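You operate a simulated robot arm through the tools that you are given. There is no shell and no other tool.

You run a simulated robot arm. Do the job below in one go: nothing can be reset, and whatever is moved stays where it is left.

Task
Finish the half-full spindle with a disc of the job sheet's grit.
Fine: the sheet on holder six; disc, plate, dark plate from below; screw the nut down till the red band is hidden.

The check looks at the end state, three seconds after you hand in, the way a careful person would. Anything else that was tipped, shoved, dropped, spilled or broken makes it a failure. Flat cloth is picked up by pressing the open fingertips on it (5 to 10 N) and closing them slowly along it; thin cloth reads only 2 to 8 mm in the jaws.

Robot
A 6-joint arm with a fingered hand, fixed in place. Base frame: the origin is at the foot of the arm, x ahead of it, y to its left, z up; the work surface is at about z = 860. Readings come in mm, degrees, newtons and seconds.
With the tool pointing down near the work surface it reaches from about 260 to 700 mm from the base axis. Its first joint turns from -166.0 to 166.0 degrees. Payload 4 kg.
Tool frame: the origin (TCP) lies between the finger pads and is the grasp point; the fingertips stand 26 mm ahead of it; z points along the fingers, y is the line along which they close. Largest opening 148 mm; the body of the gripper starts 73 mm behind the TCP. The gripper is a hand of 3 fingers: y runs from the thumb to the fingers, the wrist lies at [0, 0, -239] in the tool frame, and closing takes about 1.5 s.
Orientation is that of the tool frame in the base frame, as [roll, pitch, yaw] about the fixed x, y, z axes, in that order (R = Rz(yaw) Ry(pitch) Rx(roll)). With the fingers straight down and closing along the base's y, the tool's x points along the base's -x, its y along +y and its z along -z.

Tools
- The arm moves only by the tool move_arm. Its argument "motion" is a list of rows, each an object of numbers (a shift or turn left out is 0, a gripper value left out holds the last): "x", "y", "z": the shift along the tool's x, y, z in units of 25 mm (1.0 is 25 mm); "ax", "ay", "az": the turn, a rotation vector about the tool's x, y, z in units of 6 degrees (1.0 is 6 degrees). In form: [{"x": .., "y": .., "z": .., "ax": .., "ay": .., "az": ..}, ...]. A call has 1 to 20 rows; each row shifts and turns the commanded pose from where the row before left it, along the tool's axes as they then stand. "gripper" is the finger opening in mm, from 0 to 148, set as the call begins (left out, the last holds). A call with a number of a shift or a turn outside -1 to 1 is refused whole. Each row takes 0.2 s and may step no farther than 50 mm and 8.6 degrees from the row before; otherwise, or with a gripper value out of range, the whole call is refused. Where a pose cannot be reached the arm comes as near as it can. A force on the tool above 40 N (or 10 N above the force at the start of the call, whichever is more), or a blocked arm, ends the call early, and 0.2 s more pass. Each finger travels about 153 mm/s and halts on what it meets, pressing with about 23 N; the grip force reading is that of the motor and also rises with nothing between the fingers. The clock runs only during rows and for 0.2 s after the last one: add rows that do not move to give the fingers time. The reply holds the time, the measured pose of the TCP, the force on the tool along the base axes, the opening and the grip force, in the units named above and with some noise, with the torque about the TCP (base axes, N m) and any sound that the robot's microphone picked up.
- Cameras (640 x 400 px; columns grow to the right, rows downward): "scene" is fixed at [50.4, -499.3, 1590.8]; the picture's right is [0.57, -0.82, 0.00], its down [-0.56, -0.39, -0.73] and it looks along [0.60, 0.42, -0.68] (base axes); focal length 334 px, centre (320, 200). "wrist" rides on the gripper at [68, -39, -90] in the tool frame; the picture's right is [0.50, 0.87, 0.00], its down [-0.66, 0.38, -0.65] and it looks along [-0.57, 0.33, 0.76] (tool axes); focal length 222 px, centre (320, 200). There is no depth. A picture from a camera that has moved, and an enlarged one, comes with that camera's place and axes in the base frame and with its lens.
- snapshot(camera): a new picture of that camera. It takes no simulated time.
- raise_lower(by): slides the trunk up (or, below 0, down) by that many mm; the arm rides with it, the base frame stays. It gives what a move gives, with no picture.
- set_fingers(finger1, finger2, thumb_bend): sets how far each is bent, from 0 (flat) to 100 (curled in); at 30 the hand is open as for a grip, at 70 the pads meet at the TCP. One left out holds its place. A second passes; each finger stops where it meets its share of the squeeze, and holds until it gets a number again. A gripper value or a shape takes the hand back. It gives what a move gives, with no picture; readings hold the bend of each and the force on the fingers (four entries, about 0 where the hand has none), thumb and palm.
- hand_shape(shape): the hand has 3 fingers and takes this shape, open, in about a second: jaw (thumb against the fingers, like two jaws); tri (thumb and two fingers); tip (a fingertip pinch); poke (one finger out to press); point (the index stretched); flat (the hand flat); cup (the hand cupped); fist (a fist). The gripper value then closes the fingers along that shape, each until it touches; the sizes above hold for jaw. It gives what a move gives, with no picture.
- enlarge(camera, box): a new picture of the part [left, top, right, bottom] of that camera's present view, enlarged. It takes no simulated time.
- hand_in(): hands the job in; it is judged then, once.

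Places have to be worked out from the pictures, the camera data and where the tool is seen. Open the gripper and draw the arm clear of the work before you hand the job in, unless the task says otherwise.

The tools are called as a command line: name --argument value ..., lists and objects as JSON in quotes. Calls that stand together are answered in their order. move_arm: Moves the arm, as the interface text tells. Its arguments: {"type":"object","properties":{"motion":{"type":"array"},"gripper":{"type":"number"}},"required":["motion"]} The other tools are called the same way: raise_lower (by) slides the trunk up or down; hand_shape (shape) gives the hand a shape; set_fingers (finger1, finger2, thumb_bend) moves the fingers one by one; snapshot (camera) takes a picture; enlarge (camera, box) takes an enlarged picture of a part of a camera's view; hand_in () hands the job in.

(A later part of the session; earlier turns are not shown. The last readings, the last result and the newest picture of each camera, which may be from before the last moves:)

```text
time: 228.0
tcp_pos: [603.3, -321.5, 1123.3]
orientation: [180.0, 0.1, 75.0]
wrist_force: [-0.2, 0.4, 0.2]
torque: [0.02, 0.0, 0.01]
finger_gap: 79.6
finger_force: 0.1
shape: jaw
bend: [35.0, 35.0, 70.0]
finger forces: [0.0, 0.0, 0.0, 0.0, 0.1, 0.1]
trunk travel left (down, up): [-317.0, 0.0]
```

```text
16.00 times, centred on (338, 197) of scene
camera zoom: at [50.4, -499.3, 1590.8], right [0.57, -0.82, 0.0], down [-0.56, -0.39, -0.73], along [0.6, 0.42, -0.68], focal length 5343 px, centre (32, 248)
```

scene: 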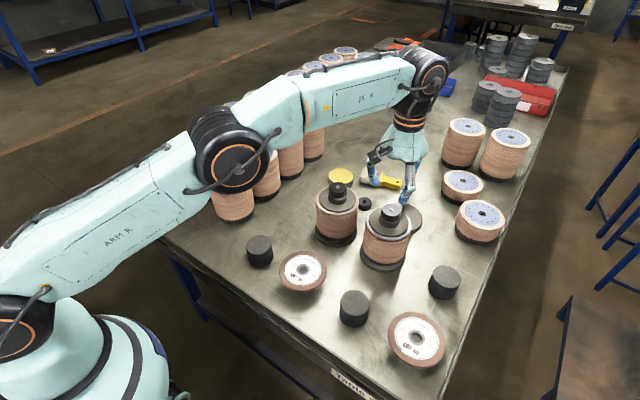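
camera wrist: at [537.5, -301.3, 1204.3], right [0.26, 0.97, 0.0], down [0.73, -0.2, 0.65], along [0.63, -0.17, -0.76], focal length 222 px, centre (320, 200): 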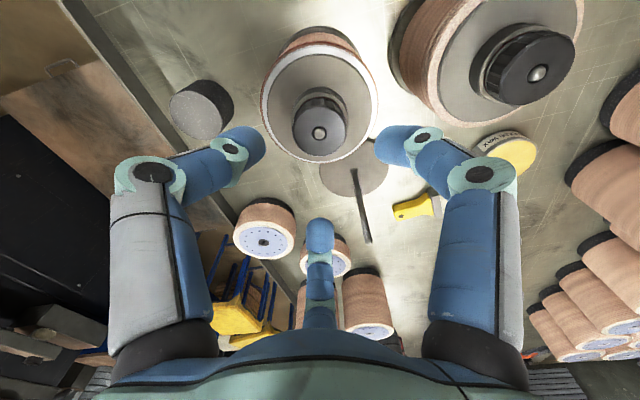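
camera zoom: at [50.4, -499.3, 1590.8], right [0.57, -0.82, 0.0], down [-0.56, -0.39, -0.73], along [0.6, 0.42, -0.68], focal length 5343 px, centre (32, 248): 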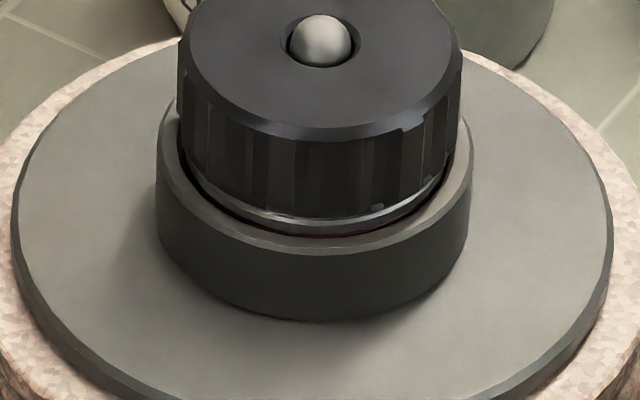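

Ours is perhaps 0.3–0.5 mm higher than the reference. I regrasp centred at yaw 135 for a further short stroke.

move_arm --motion '[{"az": -1}, {"az": -1}, {"az": -1}, {"az": -1}, {"az": -1}, {"az": -1}, {"az": -1}, {"az": -1}, {"az": -1}, {"az": -1}, {"x": 0.215, "y": 0.351}, {}, {}]'

enlarge --camera "wrist" --box '[270, 70, 370, 150]'

```text
time: 230.8
tcp_pos: [605.4, -310.8, 1122.5]
orientation: [179.9, 0.0, 135.0]
wrist_force: [0.4, 0.3, 0.2]
torque: [0.0, 0.01, 0.01]
finger_gap: 79.7
finger_force: 0.1
shape: jaw
bend: [35.0, 35.0, 70.0]
finger forces: [0.0, 0.0, 0.0, 0.1, 0.1, 0.0]
trunk travel left (down, up): [-317.0, 0.0]
```

```text
5.00 times, centred on (320, 110) of wrist
camera zoom: at [530.9, -290.3, 1212.9], right [0.26, 0.97, 0.0], down [0.73, -0.2, 0.65], along [0.63, -0.17, -0.76], focal length 1111 px, centre (320, 650)
```

zoom: 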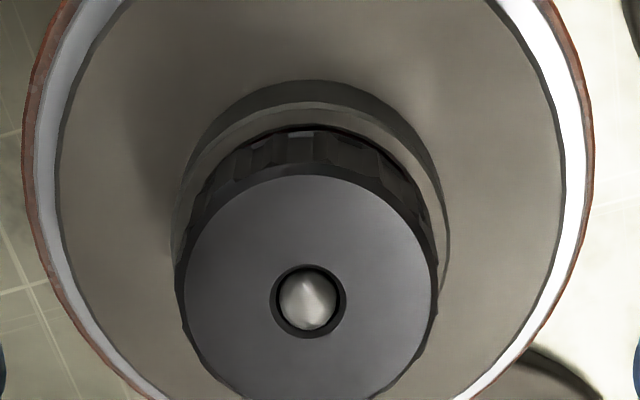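

move_arm --motion '[{"x": -0.068, "y": -0.085}, {"z": 0.66}, {"z": 0.66}, {"z": 0.66}, {"z": 0.66}, {"z": 0.66}, {}]'

move_arm --motion '[{}, {}, {}, {}, {}]' --gripper 34

move_arm --motion '[{"z": 0.06}, {"z": 0.06}, {"az": 1, "x": 0.003}, {"az": 1, "x": 0.003}, {"az": 1, "x": 0.003}, {"az": 1, "x": 0.003}, {"az": 1, "x": 0.003}, {}]'

enlarge --camera "wrist" --box '[220, 80, 420, 240]'

```text
time: 232.4
tcp_pos: [604.9, -313.1, 1038.9]
orientation: [180.0, 0.0, 135.1]
wrist_force: [0.4, -0.2, -0.2]
torque: [0.04, -0.03, 0.03]
finger_gap: 79.8
finger_force: 0.0
shape: jaw
bend: [35.0, 35.0, 70.0]
finger forces: [0.1, 0.1, 0.0, 0.1, 0.0, 0.0]
trunk travel left (down, up): [-317.0, 0.0]
```

```text
time: 233.6
tcp_pos: [606.4, -313.1, 1039.8]
orientation: [179.9, 0.0, 134.9]
wrist_force: [-0.7, 0.5, -2.2]
torque: [-0.03, 0.01, -0.02]
finger_gap: 38.4
finger_force: 23.1
shape: jaw
bend: [76.0, 76.0, 70.0]
finger forces: [20.7, 21.0, 0.1, 0.0, 20.8, 0.0]
trunk travel left (down, up): [-317.0, 0.0]
```

```text
time: 235.4
tcp_pos: [604.6, -313.4, 1037.3]
orientation: [179.9, 0.0, 104.9]
wrist_force: [-4.3, -0.2, 9.4]
torque: [0.11, 0.27, 0.39]
finger_gap: 38.4
finger_force: 22.8
shape: jaw
bend: [76.0, 77.0, 70.0]
finger forces: [28.4, 18.4, 0.0, 0.1, 27.6, 0.1]
trunk travel left (down, up): [-317.0, 0.0]
```

```text
2.50 times, centred on (320, 160) of wrist
camera zoom: at [549.4, -256.9, 1127.9], right [0.71, 0.71, 0.0], down [0.53, -0.54, 0.65], along [0.46, -0.46, -0.76], focal length 555 px, centre (320, 300)
```

zoom: 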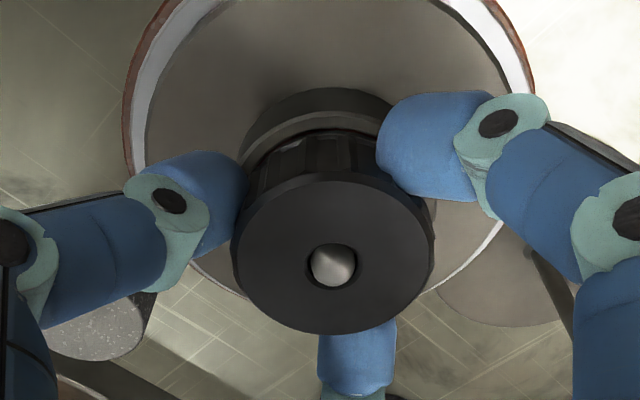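

The fingers flex some under torque; I continue this stroke another 60° in two parts.

move_arm --motion '[{"az": 1, "x": 0.003, "z": 0.002}, {"az": 1, "x": 0.003, "z": 0.002}, {"az": 1, "x": 0.003, "z": 0.002}, {"az": 1, "x": 0.003, "z": 0.002}, {"az": 1, "x": 0.003, "z": 0.002}, {}]'

enlarge --camera "wrist" --box '[220, 80, 420, 240]'

move_arm --motion '[{"az": 1, "x": 0.003, "z": 0.002}, {"az": 1, "x": 0.003, "z": 0.002}, {"az": 1, "x": 0.003, "z": 0.002}, {"az": 1, "x": 0.003, "z": 0.002}, {"az": 1, "x": 0.003, "z": 0.002}, {}]'

enlarge --camera "wrist" --box '[220, 80, 420, 240]'

enlarge --camera "scene" --box '[375, 200, 415, 240]'

```text
time: 236.8
tcp_pos: [607.1, -311.8, 1036.6]
orientation: [179.9, -0.1, 74.9]
wrist_force: [0.0, -0.4, 5.4]
torque: [0.27, 0.19, 0.56]
finger_gap: 36.9
finger_force: 23.0
shape: jaw
bend: [76.0, 77.0, 69.0]
finger forces: [30.0, 18.4, 0.0, 0.0, 29.5, 0.1]
trunk travel left (down, up): [-317.0, 0.0]
```

```text
2.50 times, centred on (320, 160) of wrist
camera zoom: at [585.3, -236.6, 1127.1], right [0.97, 0.26, 0.0], down [0.19, -0.73, 0.65], along [0.17, -0.63, -0.76], focal length 555 px, centre (320, 300)
```

zoom: 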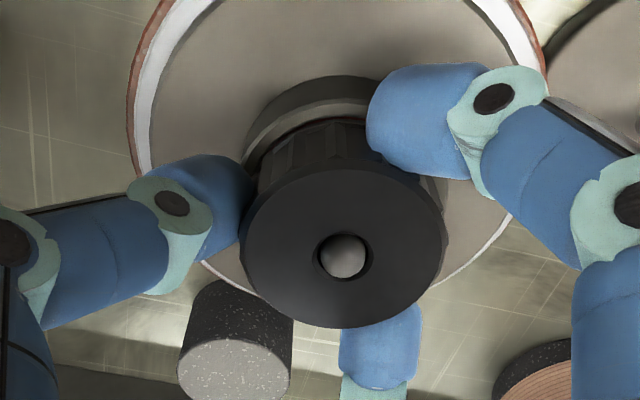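

```text
time: 238.2
tcp_pos: [604.8, -311.1, 1036.6]
orientation: [180.0, 0.0, 44.9]
wrist_force: [-0.7, -0.3, 4.1]
torque: [0.23, 0.08, 0.48]
finger_gap: 36.4
finger_force: 23.1
shape: jaw
bend: [76.0, 77.0, 71.0]
finger forces: [29.4, 19.0, 0.0, 0.0, 30.3, 0.1]
trunk travel left (down, up): [-317.0, 0.0]
```

```text
2.50 times, centred on (320, 160) of wrist
camera zoom: at [625.5, -236.5, 1126.9], right [0.97, -0.26, 0.0], down [-0.2, -0.73, 0.65], along [-0.17, -0.63, -0.76], focal length 555 px, centre (320, 300)
```

zoom: 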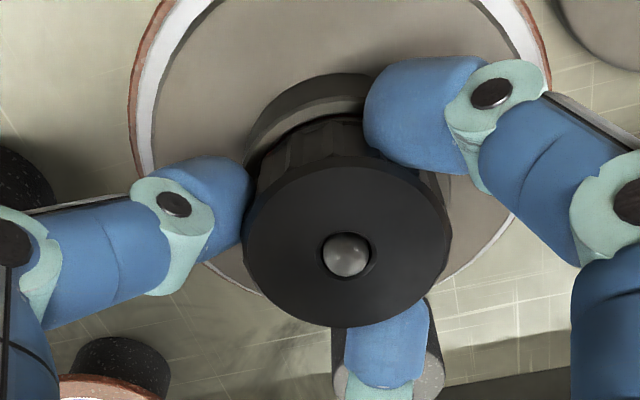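

```text
10.00 times, centred on (395, 220) of scene
camera zoom: at [50.4, -499.3, 1590.8], right [0.57, -0.82, 0.0], down [-0.56, -0.39, -0.73], along [0.6, 0.42, -0.68], focal length 3339 px, centre (-430, 0)
```

zoom: 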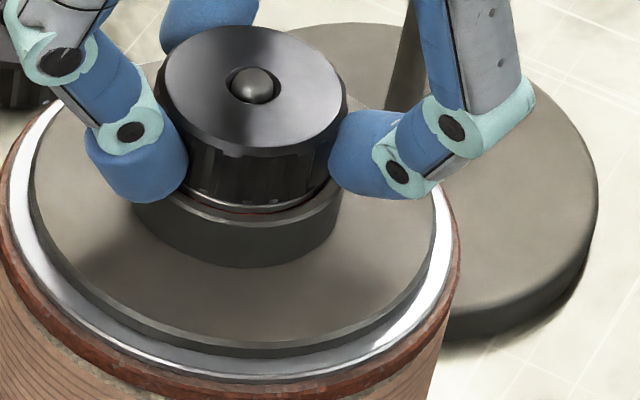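

Torque is steady at ~0.5 N m, so the base may be slipping. I press down harder (to ~20 N) before turning further.

move_arm --motion '[{"z": 0.06}, {"z": 0.06}, {}]'

enlarge --camera "wrist" --box '[280, 100, 370, 170]'

```text
time: 239.0
tcp_pos: [604.4, -313.1, 1035.7]
orientation: [179.8, -0.2, 45.0]
wrist_force: [1.5, -0.6, 19.2]
torque: [0.42, -0.09, 0.42]
finger_gap: 36.6
finger_force: 22.7
shape: jaw
bend: [76.0, 77.0, 71.0]
finger forces: [29.4, 20.8, 0.0, 0.0, 31.5, 0.0]
trunk travel left (down, up): [-317.0, 0.0]
```

```text
5.71 times, centred on (325, 135) of wrist
camera zoom: at [624.7, -236.2, 1125.9], right [0.97, -0.26, 0.01], down [-0.2, -0.73, 0.65], along [-0.17, -0.63, -0.76], focal length 1269 px, centre (291, 571)
```

zoom: 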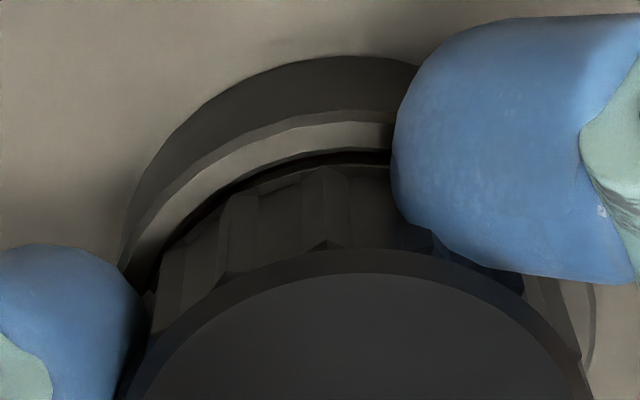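

In the wrist view no red is visible now. With about 19 N down force I turn 30° more.

move_arm --motion '[{"az": 1}, {"az": 1}, {"az": 1}, {"az": 1}, {"az": 1}, {}]'

enlarge --camera "wrist" --box '[220, 80, 420, 240]'

enlarge --camera "scene" --box '[375, 200, 415, 240]'

```text
time: 240.4
tcp_pos: [606.0, -311.5, 1033.9]
orientation: [-180.0, -0.1, 14.9]
wrist_force: [-0.5, 1.1, 14.7]
torque: [0.34, -0.12, 0.66]
finger_gap: 36.1
finger_force: 22.9
shape: jaw
bend: [77.0, 77.0, 72.0]
finger forces: [30.5, 23.4, 0.1, 0.1, 30.9, 0.0]
trunk travel left (down, up): [-317.0, 0.0]
```

```text
2.50 times, centred on (320, 160) of wrist
camera zoom: at [660.0, -256.1, 1124.4], right [0.71, -0.71, 0.0], down [-0.54, -0.53, 0.65], along [-0.46, -0.46, -0.76], focal length 555 px, centre (320, 300)
```

zoom: 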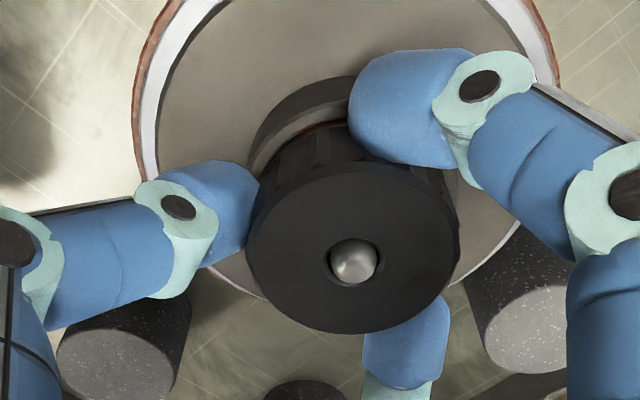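

```text
10.00 times, centred on (395, 220) of scene
camera zoom: at [50.4, -499.3, 1590.8], right [0.57, -0.82, 0.0], down [-0.56, -0.39, -0.73], along [0.6, 0.42, -0.68], focal length 3339 px, centre (-430, 0)
```

zoom: 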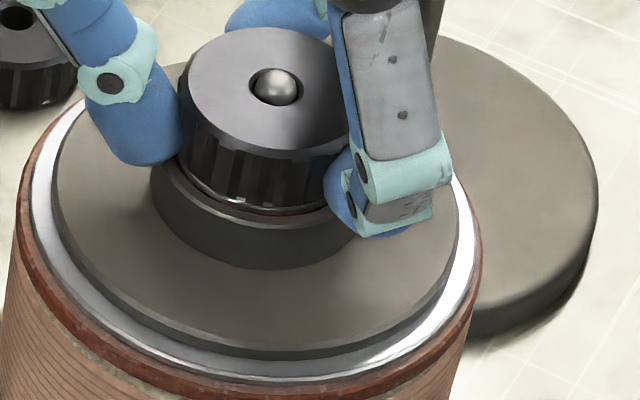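

I release and inspect again.

move_arm --motion '[{}, {}, {}, {}]' --gripper 80

move_arm --motion '[{"z": -0.6}, {"z": -0.8}, {"z": -0.8}, {"z": -0.8}, {"z": -0.6}, {}]'

enlarge --camera "scene" --box '[380, 208, 402, 224]'

enlarge --camera "scene" --box '[345, 190, 435, 280]'

snapshot --camera "wrist"

```text
time: 241.4
tcp_pos: [605.4, -310.8, 1033.1]
orientation: [179.9, 0.0, 14.9]
wrist_force: [0.3, -0.6, -0.3]
torque: [0.0, 0.01, 0.01]
finger_gap: 79.5
finger_force: 0.0
shape: jaw
bend: [35.0, 35.0, 70.0]
finger forces: [0.0, 0.0, 0.1, 0.1, 0.0, 0.0]
trunk travel left (down, up): [-317.0, 0.0]
```

```text
time: 242.8
tcp_pos: [605.8, -312.4, 1123.5]
orientation: [-180.0, 0.0, 15.0]
wrist_force: [-0.1, 1.0, 0.1]
torque: [0.01, 0.01, -0.01]
finger_gap: 79.6
finger_force: 0.1
shape: jaw
bend: [35.0, 35.0, 70.0]
finger forces: [0.0, 0.0, 0.1, 0.1, 0.0, 0.0]
trunk travel left (down, up): [-317.0, 0.0]
```

```text
16.00 times, centred on (391, 216) of scene
camera zoom: at [50.4, -499.3, 1590.8], right [0.57, -0.82, 0.0], down [-0.56, -0.39, -0.73], along [0.6, 0.42, -0.68], focal length 5343 px, centre (-816, -56)
```

zoom: 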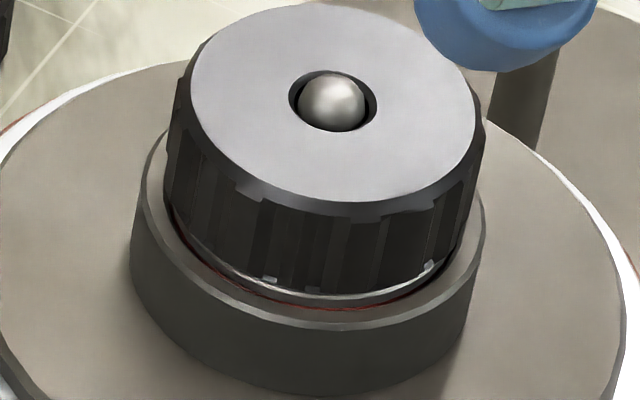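

```text
4.44 times, centred on (390, 235) of scene
camera zoom: at [50.4, -499.3, 1590.8], right [0.57, -0.82, 0.0], down [-0.56, -0.39, -0.73], along [0.6, 0.42, -0.68], focal length 1484 px, centre (9, 44)
```

zoom: 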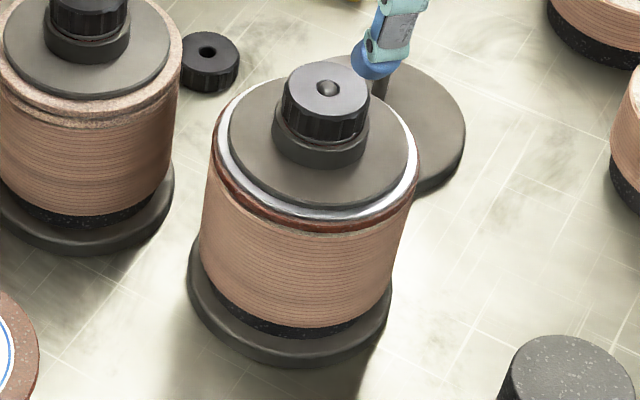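

```text
taken
camera wrist: at [660.3, -257.1, 1213.4], right [0.71, -0.71, 0.0], down [-0.54, -0.54, 0.65], along [-0.46, -0.46, -0.76], focal length 222 px, centre (320, 200)
```

wrist: 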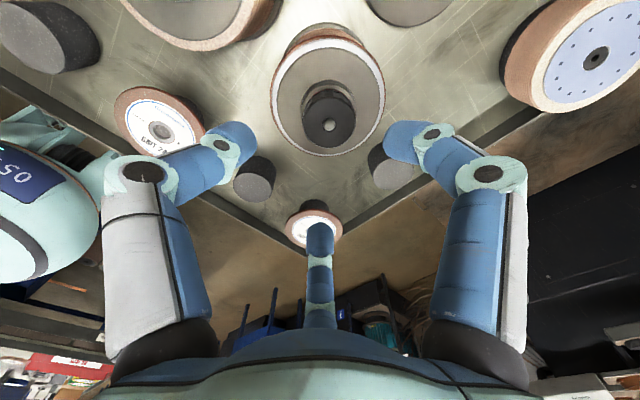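

A hairline of red is still there. To learn whether the base turns instead of the nut, I take a reference close-up of the stack's side and rim before the next stroke.

enlarge --camera "scene" --box '[365, 225, 415, 275]'

enlarge --camera "wrist" --box '[270, 60, 390, 160]'

```text
8.00 times, centred on (390, 250) of scene
camera zoom: at [50.4, -499.3, 1590.8], right [0.57, -0.82, 0.0], down [-0.56, -0.39, -0.73], along [0.6, 0.42, -0.68], focal length 2671 px, centre (-240, -200)
```

zoom: 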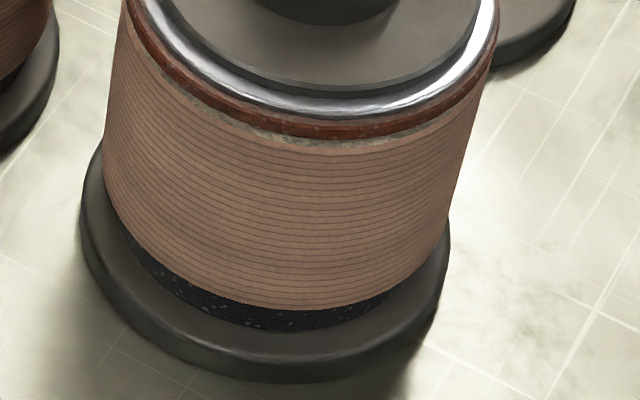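

```text
4.00 times, centred on (330, 110) of wrist
camera zoom: at [660.3, -257.1, 1213.4], right [0.71, -0.71, 0.0], down [-0.54, -0.54, 0.65], along [-0.46, -0.46, -0.76], focal length 888 px, centre (280, 560)
```

zoom: 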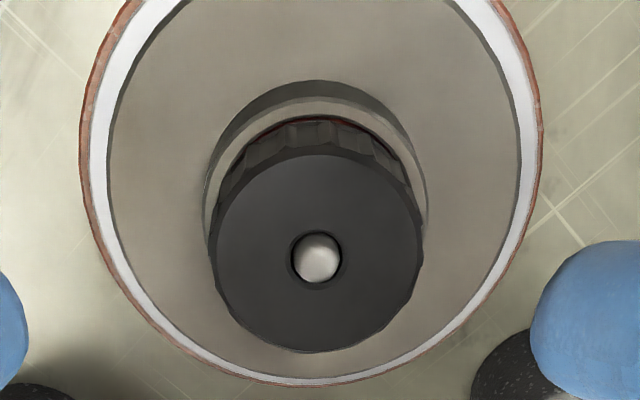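

enlarge --camera "scene" --box '[376, 255, 406, 275]'

move_arm --motion '[{"az": -1}, {"az": -1}, {"az": -1}, {"az": -1}, {"az": -1}, {"az": -1}, {"az": -1}, {"az": -1}, {"az": -1}, {"az": -1}, {"az": -1}, {"az": -1}, {"az": -1}, {"az": -1}, {"az": -1}, {"az": -1}, {"az": -1}, {"az": -1}, {"az": -1}, {"az": -1}]'

enlarge --camera "wrist" --box '[270, 70, 370, 150]'

```text
16.00 times, centred on (391, 265) of scene
camera zoom: at [50.4, -499.3, 1590.8], right [0.57, -0.82, 0.0], down [-0.56, -0.39, -0.73], along [0.6, 0.42, -0.68], focal length 5343 px, centre (-816, -840)
```

zoom: 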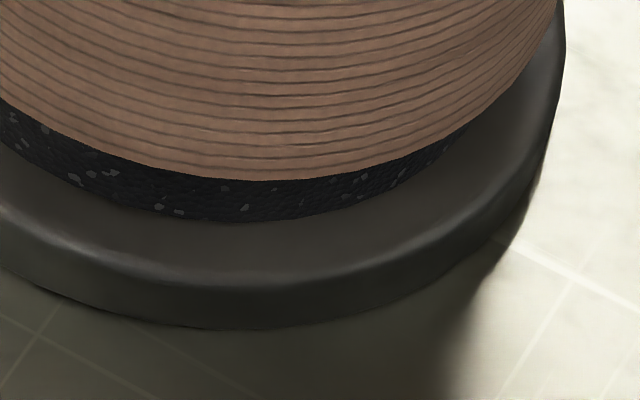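

```text
time: 247.0
tcp_pos: [605.7, -312.0, 1122.9]
orientation: [179.9, 0.0, 135.1]
wrist_force: [-0.5, -0.2, 0.3]
torque: [0.02, 0.02, -0.01]
finger_gap: 79.6
finger_force: 0.0
shape: jaw
bend: [35.0, 35.0, 70.0]
finger forces: [0.1, 0.0, 0.1, 0.1, 0.0, 0.0]
trunk travel left (down, up): [-317.0, 0.0]
```

```text
5.00 times, centred on (320, 110) of wrist
camera zoom: at [530.0, -291.5, 1213.2], right [0.26, 0.97, 0.0], down [0.73, -0.2, 0.65], along [0.63, -0.17, -0.76], focal length 1111 px, centre (320, 650)
```

zoom: 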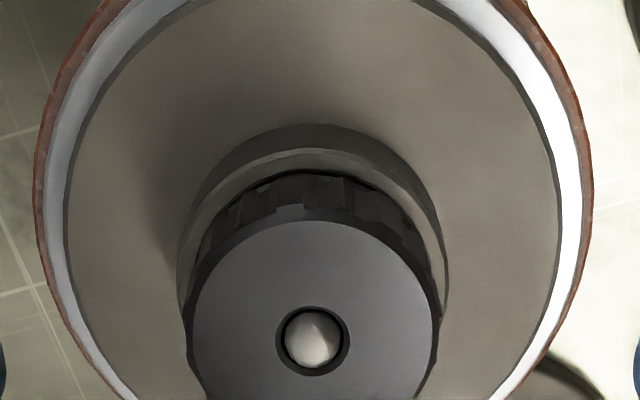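

I centre on the rod again ((614.2, -314.8)), grip higher (tips clear of the collar), press a little and turn 60°, then compare the speckles.

move_arm --motion '[{"x": -0.32, "y": 0.122}, {"z": 0.65}, {"z": 0.65}, {"z": 0.65}, {"z": 0.65}, {"z": 0.6}, {}]'

enlarge --camera "wrist" --box '[220, 80, 420, 240]'

move_arm --motion '[{}, {}, {}, {}, {}]' --gripper 34

```text
time: 248.6
tcp_pos: [613.3, -316.6, 1042.7]
orientation: [179.8, 0.1, 135.0]
wrist_force: [0.0, 0.0, 0.1]
torque: [0.01, 0.01, 0.01]
finger_gap: 79.8
finger_force: 0.1
shape: jaw
bend: [35.0, 35.0, 70.0]
finger forces: [0.0, 0.1, 0.0, 0.1, 0.1, 0.0]
trunk travel left (down, up): [-317.0, 0.0]
```

```text
2.50 times, centred on (320, 160) of wrist
camera zoom: at [538.0, -295.7, 1133.4], right [0.26, 0.97, 0.0], down [0.73, -0.2, 0.65], along [0.63, -0.17, -0.76], focal length 555 px, centre (320, 300)
```

zoom: 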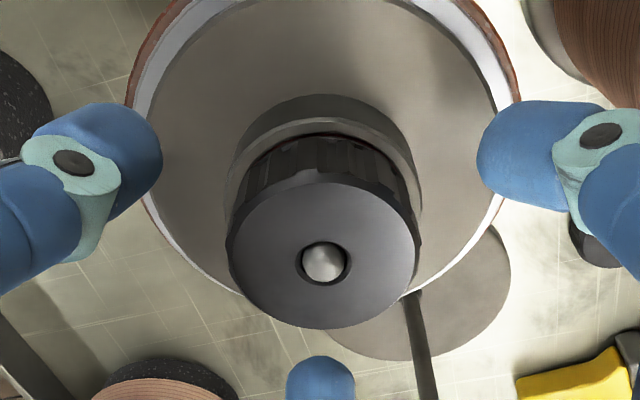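

```text
time: 249.8
tcp_pos: [613.0, -316.0, 1042.0]
orientation: [179.9, 0.0, 135.0]
wrist_force: [-1.3, 0.2, -2.8]
torque: [0.0, 0.01, 0.05]
finger_gap: 38.5
finger_force: 23.0
shape: jaw
bend: [76.0, 76.0, 70.0]
finger forces: [21.0, 20.3, 0.0, 0.0, 21.2, 0.0]
trunk travel left (down, up): [-317.0, 0.0]
```

move_arm --motion '[{"z": 0.05}, {"z": 0.05}, {"az": 1, "x": 0.004}, {"az": 1, "x": 0.004}, {"az": 1, "x": 0.004}, {"az": 1, "x": 0.004}, {"az": 1, "x": 0.004}, {"az": 1, "x": 0.004}, {"az": 1, "x": 0.004}, {"az": 1, "x": 0.004}, {"az": 1, "x": 0.004}, {"az": 1, "x": 0.004}, {}]'

enlarge --camera "scene" --box '[376, 255, 406, 275]'

enlarge --camera "scene" --box '[375, 200, 415, 240]'

enlarge --camera "wrist" --box '[220, 80, 420, 240]'

```text
time: 252.6
tcp_pos: [612.7, -314.9, 1041.4]
orientation: [-180.0, -0.2, 74.9]
wrist_force: [-3.1, -0.5, 1.5]
torque: [0.19, 0.3, 0.66]
finger_gap: 37.0
finger_force: 22.8
shape: jaw
bend: [76.0, 77.0, 69.0]
finger forces: [31.1, 16.0, 0.0, 0.1, 32.9, 0.0]
trunk travel left (down, up): [-317.0, 0.0]
```

```text
16.00 times, centred on (391, 265) of scene
camera zoom: at [50.4, -499.3, 1590.8], right [0.57, -0.82, 0.0], down [-0.56, -0.39, -0.73], along [0.6, 0.42, -0.68], focal length 5343 px, centre (-816, -840)
```

zoom: 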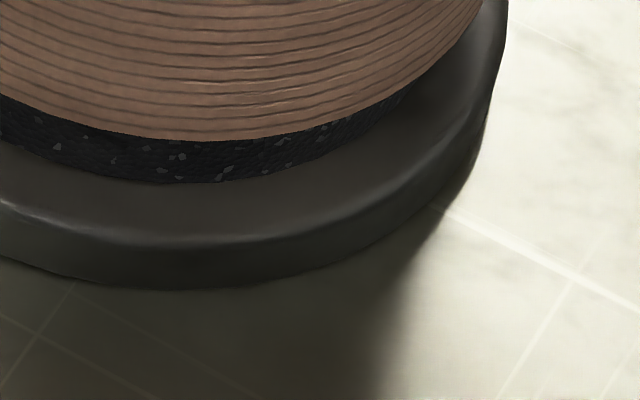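

```text
10.00 times, centred on (395, 220) of scene
camera zoom: at [50.4, -499.3, 1590.8], right [0.57, -0.82, 0.0], down [-0.56, -0.39, -0.73], along [0.6, 0.42, -0.68], focal length 3339 px, centre (-430, 0)
```

zoom: 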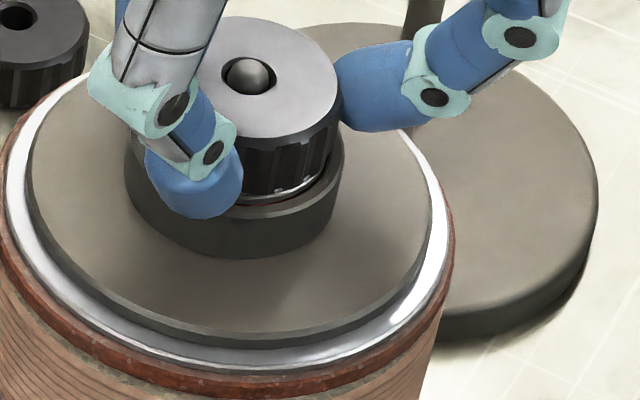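

```text
2.50 times, centred on (320, 160) of wrist
camera zoom: at [592.5, -238.9, 1131.0], right [0.97, 0.26, 0.0], down [0.19, -0.73, 0.65], along [0.17, -0.63, -0.76], focal length 555 px, centre (320, 300)
```

zoom: 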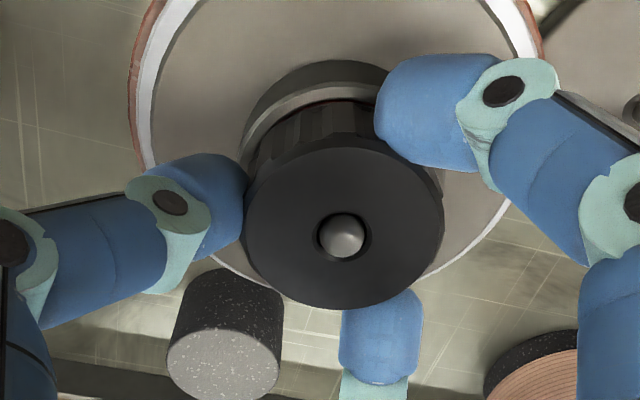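

The base hardly turns; instead the nut sits ~12 mm off the tool axis (finger flex). I continue the stroke while rotating about the nut's actual centre, 60° more.

move_arm --motion '[{"az": 1, "y": -0.0533, "z": 0.001}, {"az": 1, "y": -0.0533, "z": 0.001}, {"az": 1, "y": -0.0533, "z": 0.001}, {"az": 1, "y": -0.0533, "z": 0.001}, {"az": 1, "y": -0.0533, "z": 0.001}, {}]'

enlarge --camera "scene" --box '[376, 255, 406, 275]'

enlarge --camera "scene" --box '[375, 200, 415, 240]'

enlarge --camera "wrist" --box '[220, 80, 420, 240]'

```text
time: 254.0
tcp_pos: [607.8, -311.4, 1041.0]
orientation: [180.0, -0.1, 44.9]
wrist_force: [0.0, 0.9, 1.1]
torque: [0.26, 0.04, 0.44]
finger_gap: 37.4
finger_force: 23.0
shape: jaw
bend: [76.0, 77.0, 69.0]
finger forces: [30.0, 18.1, 0.1, 0.2, 29.3, 0.1]
trunk travel left (down, up): [-317.0, 0.0]
```

```text
16.00 times, centred on (391, 265) of scene
camera zoom: at [50.4, -499.3, 1590.8], right [0.57, -0.82, 0.0], down [-0.56, -0.39, -0.73], along [0.6, 0.42, -0.68], focal length 5343 px, centre (-816, -840)
```

zoom: 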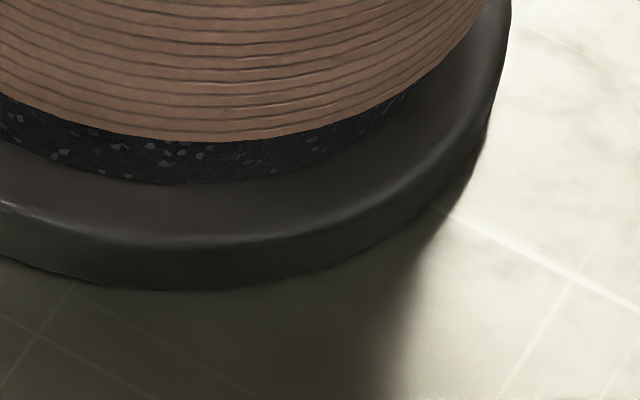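

```text
10.00 times, centred on (395, 220) of scene
camera zoom: at [50.4, -499.3, 1590.8], right [0.57, -0.82, 0.0], down [-0.56, -0.39, -0.73], along [0.6, 0.42, -0.68], focal length 3339 px, centre (-430, 0)
```

zoom: 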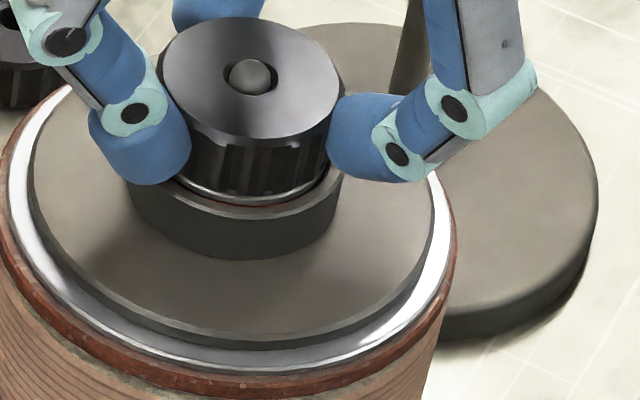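

```text
2.50 times, centred on (320, 160) of wrist
camera zoom: at [627.8, -236.3, 1131.1], right [0.97, -0.26, 0.0], down [-0.2, -0.73, 0.65], along [-0.17, -0.63, -0.76], focal length 555 px, centre (320, 300)
```

zoom: 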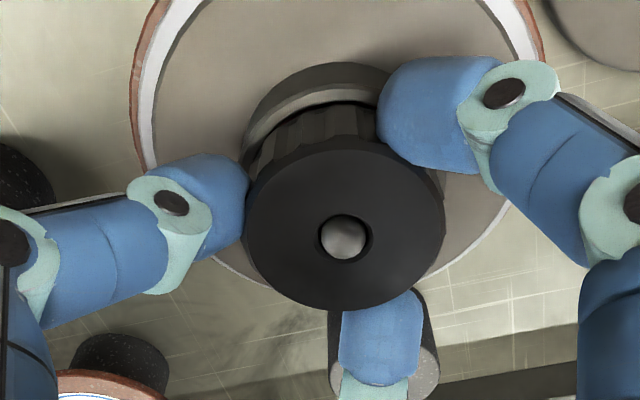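

The speckles show the stack turning with the nut at ~0.45 N m. With the tips well above the collar, I now press down to ~15–20 N and turn 30° about the nut's centre.

move_arm --motion '[{"z": 0.07}, {"z": 0.07}, {}]'

move_arm --motion '[{"az": 1, "y": -0.0533, "z": 0.003}, {"az": 1, "y": -0.0533, "z": 0.003}, {"az": 1, "y": -0.0533, "z": 0.003}, {"az": 1, "y": -0.0533, "z": 0.003}, {"az": 1, "y": -0.0533, "z": 0.003}, {}]'

enlarge --camera "scene" --box '[376, 255, 406, 275]'

enlarge --camera "scene" --box '[375, 200, 415, 240]'

```text
time: 254.8
tcp_pos: [606.6, -311.4, 1039.8]
orientation: [179.7, -0.2, 44.9]
wrist_force: [1.2, -1.0, 18.7]
torque: [0.39, -0.15, 0.29]
finger_gap: 37.4
finger_force: 22.3
shape: jaw
bend: [76.0, 77.0, 71.0]
finger forces: [31.1, 20.0, 0.1, 0.0, 30.6, 0.0]
trunk travel left (down, up): [-317.0, 0.0]
```

```text
time: 256.2
tcp_pos: [602.7, -305.8, 1036.8]
orientation: [-179.9, -0.2, 14.9]
wrist_force: [-1.2, 1.7, 15.8]
torque: [0.37, -0.29, 1.09]
finger_gap: 36.5
finger_force: 22.6
shape: jaw
bend: [76.0, 77.0, 72.0]
finger forces: [38.1, 21.6, 0.0, 0.1, 35.3, 0.1]
trunk travel left (down, up): [-317.0, 0.0]
```

```text
16.00 times, centred on (391, 265) of scene
camera zoom: at [50.4, -499.3, 1590.8], right [0.57, -0.82, 0.0], down [-0.56, -0.39, -0.73], along [0.6, 0.42, -0.68], focal length 5343 px, centre (-816, -840)
```

zoom: 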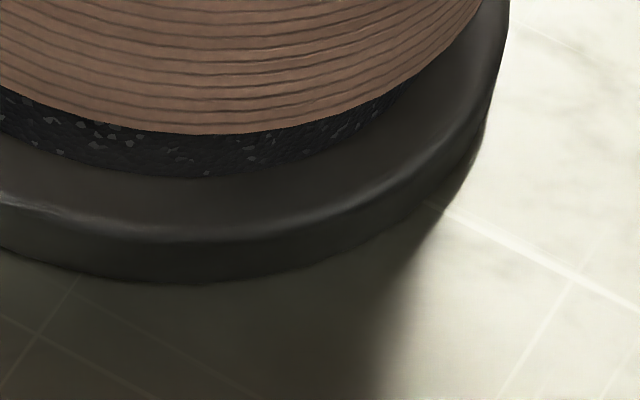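

```text
10.00 times, centred on (395, 220) of scene
camera zoom: at [50.4, -499.3, 1590.8], right [0.57, -0.82, 0.0], down [-0.56, -0.39, -0.73], along [0.6, 0.42, -0.68], focal length 3339 px, centre (-430, 0)
```

zoom: 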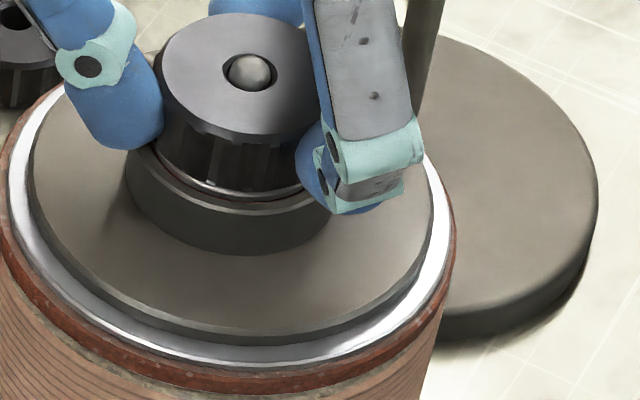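

Torque rose to 1.1 N m and the gap looks dark now. I release and inspect.

move_arm --motion '[{}, {}, {}, {}]' --gripper 80

move_arm --motion '[{"z": -0.6}, {"z": -0.8}, {"z": -0.8}, {"z": -0.8}, {"z": -0.4}, {}]'

enlarge --camera "scene" --box '[378, 206, 400, 222]'

enlarge --camera "scene" --box '[345, 190, 435, 280]'

snapshot --camera "wrist"

```text
time: 257.2
tcp_pos: [603.4, -306.1, 1037.1]
orientation: [179.9, 0.0, 14.9]
wrist_force: [-0.2, -0.6, -0.2]
torque: [-0.01, -0.04, 0.02]
finger_gap: 79.6
finger_force: 0.0
shape: jaw
bend: [35.0, 35.0, 70.0]
finger forces: [0.1, 0.1, 0.0, 0.1, 0.0, 0.0]
trunk travel left (down, up): [-317.0, 0.0]
```

```text
time: 258.6
tcp_pos: [605.1, -307.2, 1121.5]
orientation: [180.0, -0.1, 15.0]
wrist_force: [0.1, 0.6, -0.6]
torque: [-0.01, -0.01, 0.0]
finger_gap: 79.6
finger_force: 0.1
shape: jaw
bend: [35.0, 35.0, 70.0]
finger forces: [0.0, 0.1, 0.0, 0.0, 0.1, 0.1]
trunk travel left (down, up): [-317.0, 0.0]
```

```text
16.00 times, centred on (389, 214) of scene
camera zoom: at [50.4, -499.3, 1590.8], right [0.57, -0.82, 0.0], down [-0.56, -0.39, -0.73], along [0.6, 0.42, -0.68], focal length 5343 px, centre (-784, -24)
```

zoom: 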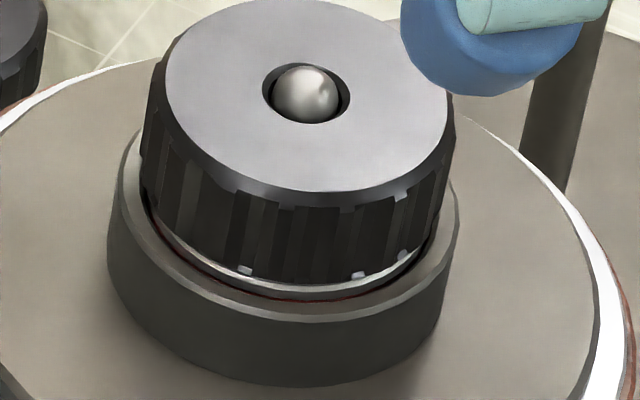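

```text
4.44 times, centred on (390, 235) of scene
camera zoom: at [50.4, -499.3, 1590.8], right [0.57, -0.82, 0.0], down [-0.56, -0.39, -0.73], along [0.6, 0.42, -0.68], focal length 1484 px, centre (9, 44)
```

zoom: 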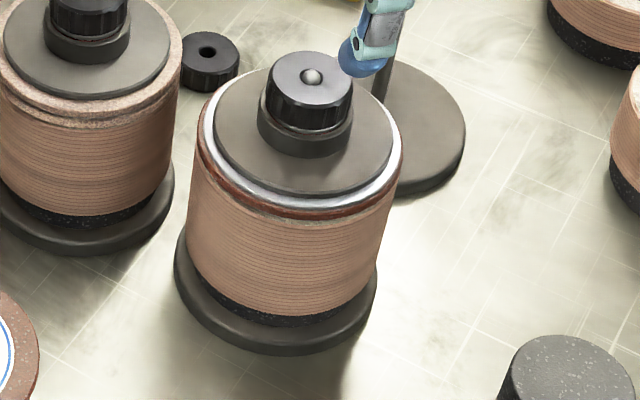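

```text
taken
camera wrist: at [659.2, -251.1, 1212.3], right [0.71, -0.71, 0.0], down [-0.54, -0.54, 0.65], along [-0.46, -0.46, -0.76], focal length 222 px, centre (320, 200)
```

wrist: 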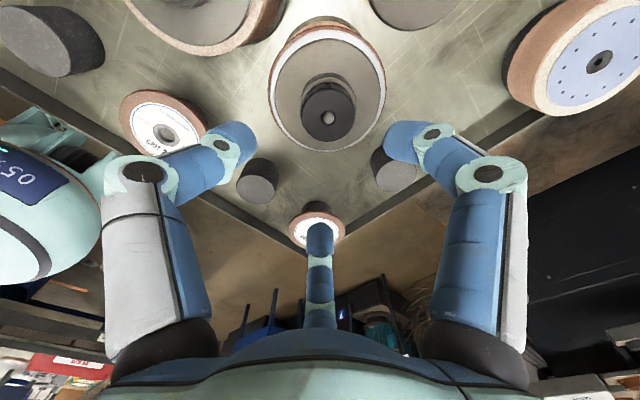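

Much better: only a very dark hint, like the reference. I compare both at the highest zoom.

enlarge --camera "scene" --box '[382, 214, 396, 223]'

enlarge --camera "scene" --box '[330, 194, 344, 203]'

enlarge --camera "wrist" --box '[300, 70, 356, 115]'

```text
16.00 times, centred on (389, 218) of scene
camera zoom: at [50.4, -499.3, 1590.8], right [0.57, -0.82, 0.0], down [-0.56, -0.39, -0.73], along [0.6, 0.42, -0.68], focal length 5343 px, centre (-784, -96)
```

zoom: 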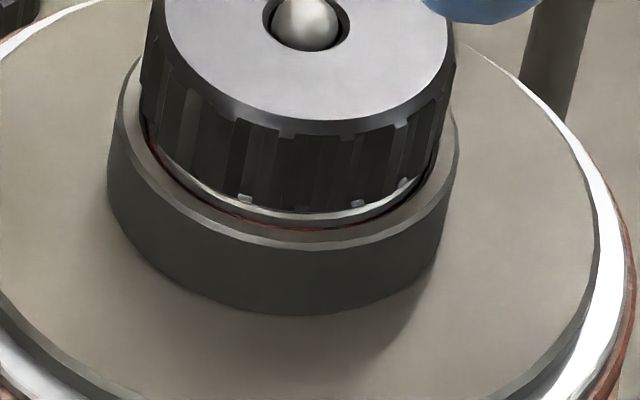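

```text
16.00 times, centred on (337, 198) of scene
camera zoom: at [50.4, -499.3, 1590.8], right [0.57, -0.82, 0.0], down [-0.56, -0.39, -0.73], along [0.6, 0.42, -0.68], focal length 5343 px, centre (48, 224)
```

zoom: 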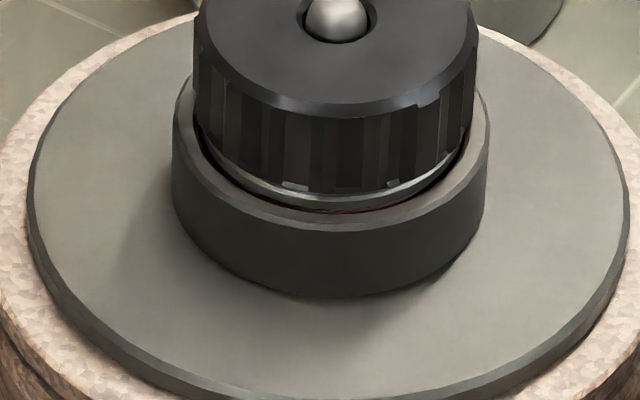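

```text
8.89 times, centred on (328, 92) of wrist
camera zoom: at [659.2, -251.1, 1212.3], right [0.71, -0.71, 0.0], down [-0.54, -0.54, 0.65], along [-0.46, -0.46, -0.76], focal length 1974 px, centre (249, 1156)
```

zoom: 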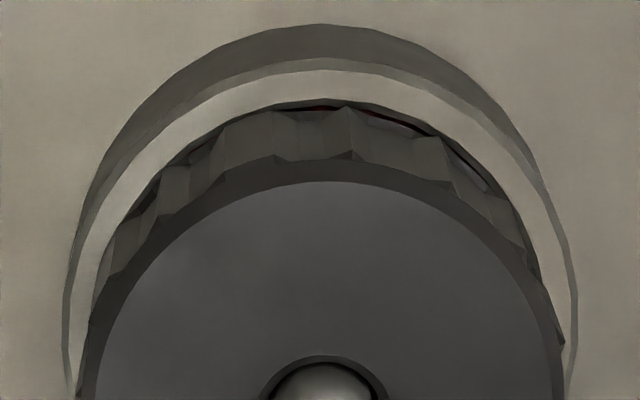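

Geometrically the band's top edge is now about level with the collar, like the reference. For a little margin I do one more centred stroke; first turn to yaw 135 and move over the rod (≈(617, -302.6)).

move_arm --motion '[{"az": -1}, {"az": -1}, {"az": -1}, {"az": -1}, {"az": -1}, {"az": -1}, {"az": -1}, {"az": -1}, {"az": -1}, {"az": -1}, {"az": -1}, {"az": -1}, {"az": -1}, {"az": -1}, {"az": -1}, {"az": -1}, {"az": -1}, {"az": -1}, {"az": -1}, {"az": -1}]'

move_arm --motion '[{"x": -0.246, "y": 0.444}, {}, {}]'

enlarge --camera "wrist" --box '[270, 70, 370, 150]'

```text
time: 262.8
tcp_pos: [603.6, -306.3, 1122.0]
orientation: [179.9, 0.1, 135.0]
wrist_force: [0.5, 0.0, 0.5]
torque: [-0.03, -0.01, -0.03]
finger_gap: 79.6
finger_force: 0.0
shape: jaw
bend: [35.0, 35.0, 70.0]
finger forces: [0.1, 0.1, 0.0, 0.0, 0.0, 0.0]
trunk travel left (down, up): [-317.0, 0.0]
```

```text
time: 263.6
tcp_pos: [616.3, -302.6, 1121.5]
orientation: [179.9, 0.0, 135.0]
wrist_force: [-0.1, -0.2, -0.6]
torque: [0.03, -0.01, 0.01]
finger_gap: 79.5
finger_force: 0.0
shape: jaw
bend: [35.0, 35.0, 70.0]
finger forces: [0.0, 0.0, 0.0, 0.1, 0.0, 0.1]
trunk travel left (down, up): [-317.0, 0.0]
```

```text
5.00 times, centred on (320, 110) of wrist
camera zoom: at [541.0, -282.2, 1211.8], right [0.26, 0.97, 0.0], down [0.73, -0.2, 0.65], along [0.63, -0.17, -0.76], focal length 1111 px, centre (320, 650)
```

zoom: 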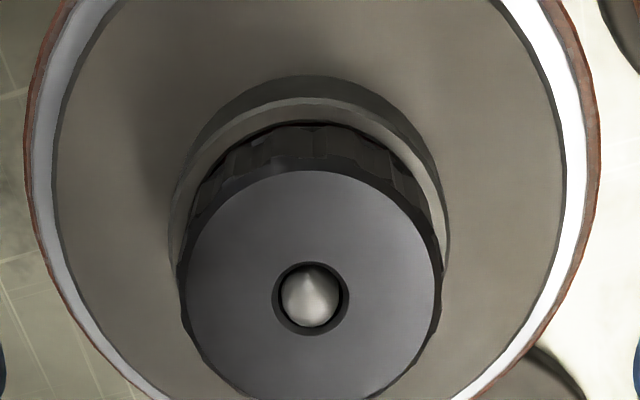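

move_arm --motion '[{"x": 0.006, "y": -0.119}, {"z": 0.638}, {"z": 0.638}, {"z": 0.638}, {"z": 0.638}, {"z": 0.638}, {}]'

move_arm --motion '[{}, {}, {}, {}, {}]' --gripper 34

move_arm --motion '[{"az": 1, "x": -0.03, "y": -0.003}, {"az": 1, "x": -0.03, "y": -0.006}, {"az": 1, "x": -0.04, "y": -0.01}, {"az": 1, "x": -0.04, "y": -0.014}, {"az": 1, "x": -0.04, "y": -0.02}, {}]'

enlarge --camera "wrist" --box '[220, 80, 420, 240]'

enlarge --camera "scene" --box '[345, 190, 435, 280]'

```text
time: 265.2
tcp_pos: [615.2, -304.6, 1041.6]
orientation: [179.9, 0.0, 135.0]
wrist_force: [0.1, 0.0, -1.0]
torque: [0.01, -0.01, 0.01]
finger_gap: 79.5
finger_force: 0.1
shape: jaw
bend: [35.0, 35.0, 70.0]
finger forces: [0.0, 0.1, 0.0, 0.0, 0.1, 0.0]
trunk travel left (down, up): [-317.0, 0.0]
```

```text
time: 266.4
tcp_pos: [613.7, -304.9, 1042.3]
orientation: [179.9, -0.1, 135.0]
wrist_force: [0.1, 0.8, -2.7]
torque: [0.01, 0.02, -0.05]
finger_gap: 38.1
finger_force: 22.9
shape: jaw
bend: [76.0, 76.0, 70.0]
finger forces: [21.0, 20.7, 0.1, 0.0, 20.7, 0.1]
trunk travel left (down, up): [-317.0, 0.0]
```

```text
time: 267.8
tcp_pos: [616.8, -308.8, 1042.1]
orientation: [180.0, -0.1, 104.8]
wrist_force: [-1.1, 0.4, -3.6]
torque: [0.08, 0.15, 0.39]
finger_gap: 36.8
finger_force: 22.5
shape: jaw
bend: [76.0, 76.0, 70.0]
finger forces: [28.3, 17.7, 0.0, 0.0, 25.9, 0.0]
trunk travel left (down, up): [-317.0, 0.0]
```

```text
2.50 times, centred on (320, 160) of wrist
camera zoom: at [560.6, -254.2, 1131.6], right [0.71, 0.71, 0.0], down [0.53, -0.54, 0.65], along [0.46, -0.46, -0.76], focal length 555 px, centre (320, 300)
```

zoom: 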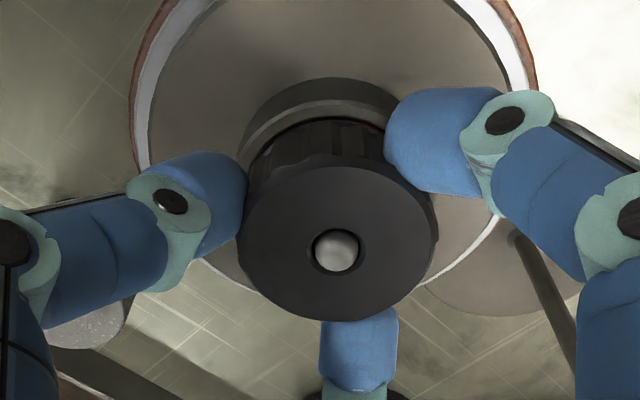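

```text
4.44 times, centred on (390, 235) of scene
camera zoom: at [50.4, -499.3, 1590.8], right [0.57, -0.82, 0.0], down [-0.56, -0.39, -0.73], along [0.6, 0.42, -0.68], focal length 1484 px, centre (9, 44)
```

zoom: 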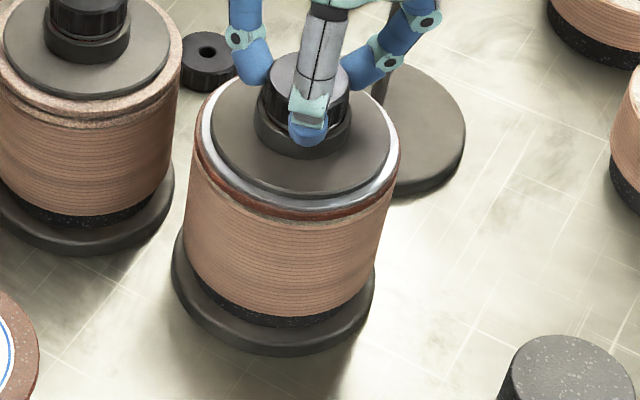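

Following the flex keeps the spindle in place. I continue, then press and turn the final 30°.

move_arm --motion '[{"az": 1, "x": -0.035, "y": -0.026}, {"az": 1, "x": -0.035, "y": -0.032}, {"az": 1, "x": -0.03, "y": -0.038}, {"az": 1, "x": -0.03, "y": -0.042}, {"az": 1, "x": -0.03, "y": -0.046}, {}]'

move_arm --motion '[{"z": 0.08}, {"z": 0.08}, {}]'

move_arm --motion '[{"az": 1, "y": -0.0533, "z": 0.003}, {"az": 1, "y": -0.0533, "z": 0.003}, {"az": 1, "y": -0.0533, "z": 0.003}, {"az": 1, "y": -0.0533, "z": 0.003}, {"az": 1, "y": -0.0533, "z": 0.003}, {}]'

enlarge --camera "scene" --box '[345, 190, 435, 280]'

enlarge --camera "scene" --box '[378, 206, 400, 222]'

```text
time: 269.2
tcp_pos: [613.9, -313.5, 1040.2]
orientation: [180.0, -0.1, 74.9]
wrist_force: [0.1, 0.6, -5.7]
torque: [0.11, 0.11, 0.39]
finger_gap: 36.1
finger_force: 23.0
shape: jaw
bend: [48.0, 76.0, 70.0]
finger forces: [27.8, 18.5, 0.0, 0.0, 24.3, 0.0]
trunk travel left (down, up): [-317.0, 0.0]
```

```text
time: 270.0
tcp_pos: [610.9, -313.5, 1040.7]
orientation: [179.6, 0.0, 75.1]
wrist_force: [1.0, -0.6, 13.3]
torque: [0.31, 0.08, 0.3]
finger_gap: 36.7
finger_force: 23.3
shape: jaw
bend: [76.0, 76.0, 69.0]
finger forces: [28.5, 21.2, 0.1, 0.1, 26.4, 0.0]
trunk travel left (down, up): [-317.0, 0.0]
```

```text
time: 271.4
tcp_pos: [604.6, -310.6, 1037.9]
orientation: [179.9, -0.1, 44.9]
wrist_force: [-4.6, 2.2, 10.5]
torque: [0.45, 0.11, 0.93]
finger_gap: 35.7
finger_force: 23.2
shape: jaw
bend: [76.0, 77.0, 72.0]
finger forces: [34.0, 17.7, 0.0, 0.0, 36.6, 0.1]
trunk travel left (down, up): [-317.0, 0.0]
```

```text
4.44 times, centred on (390, 235) of scene
camera zoom: at [50.4, -499.3, 1590.8], right [0.57, -0.82, 0.0], down [-0.56, -0.39, -0.73], along [0.6, 0.42, -0.68], focal length 1484 px, centre (9, 44)
```

zoom: 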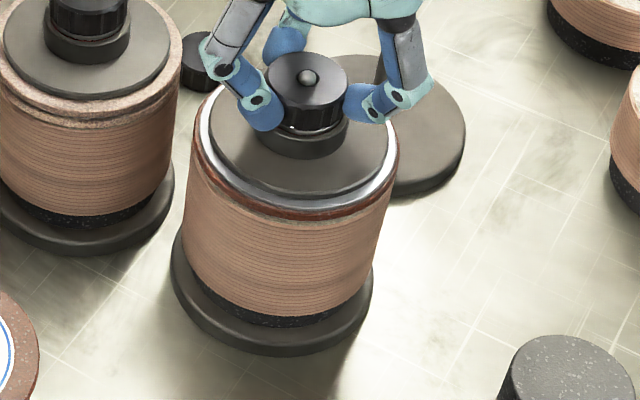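

```text
16.00 times, centred on (389, 214) of scene
camera zoom: at [50.4, -499.3, 1590.8], right [0.57, -0.82, 0.0], down [-0.56, -0.39, -0.73], along [0.6, 0.42, -0.68], focal length 5343 px, centre (-784, -24)
```

zoom: 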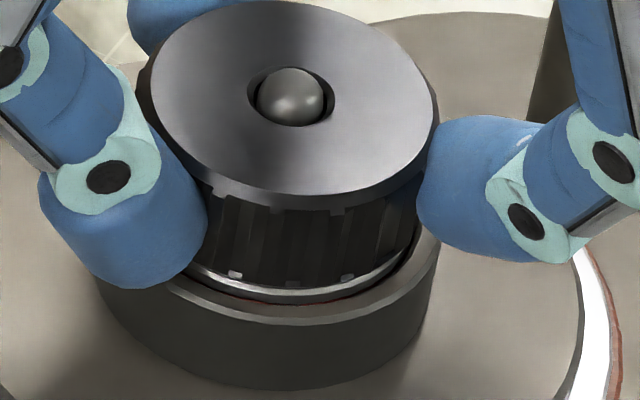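

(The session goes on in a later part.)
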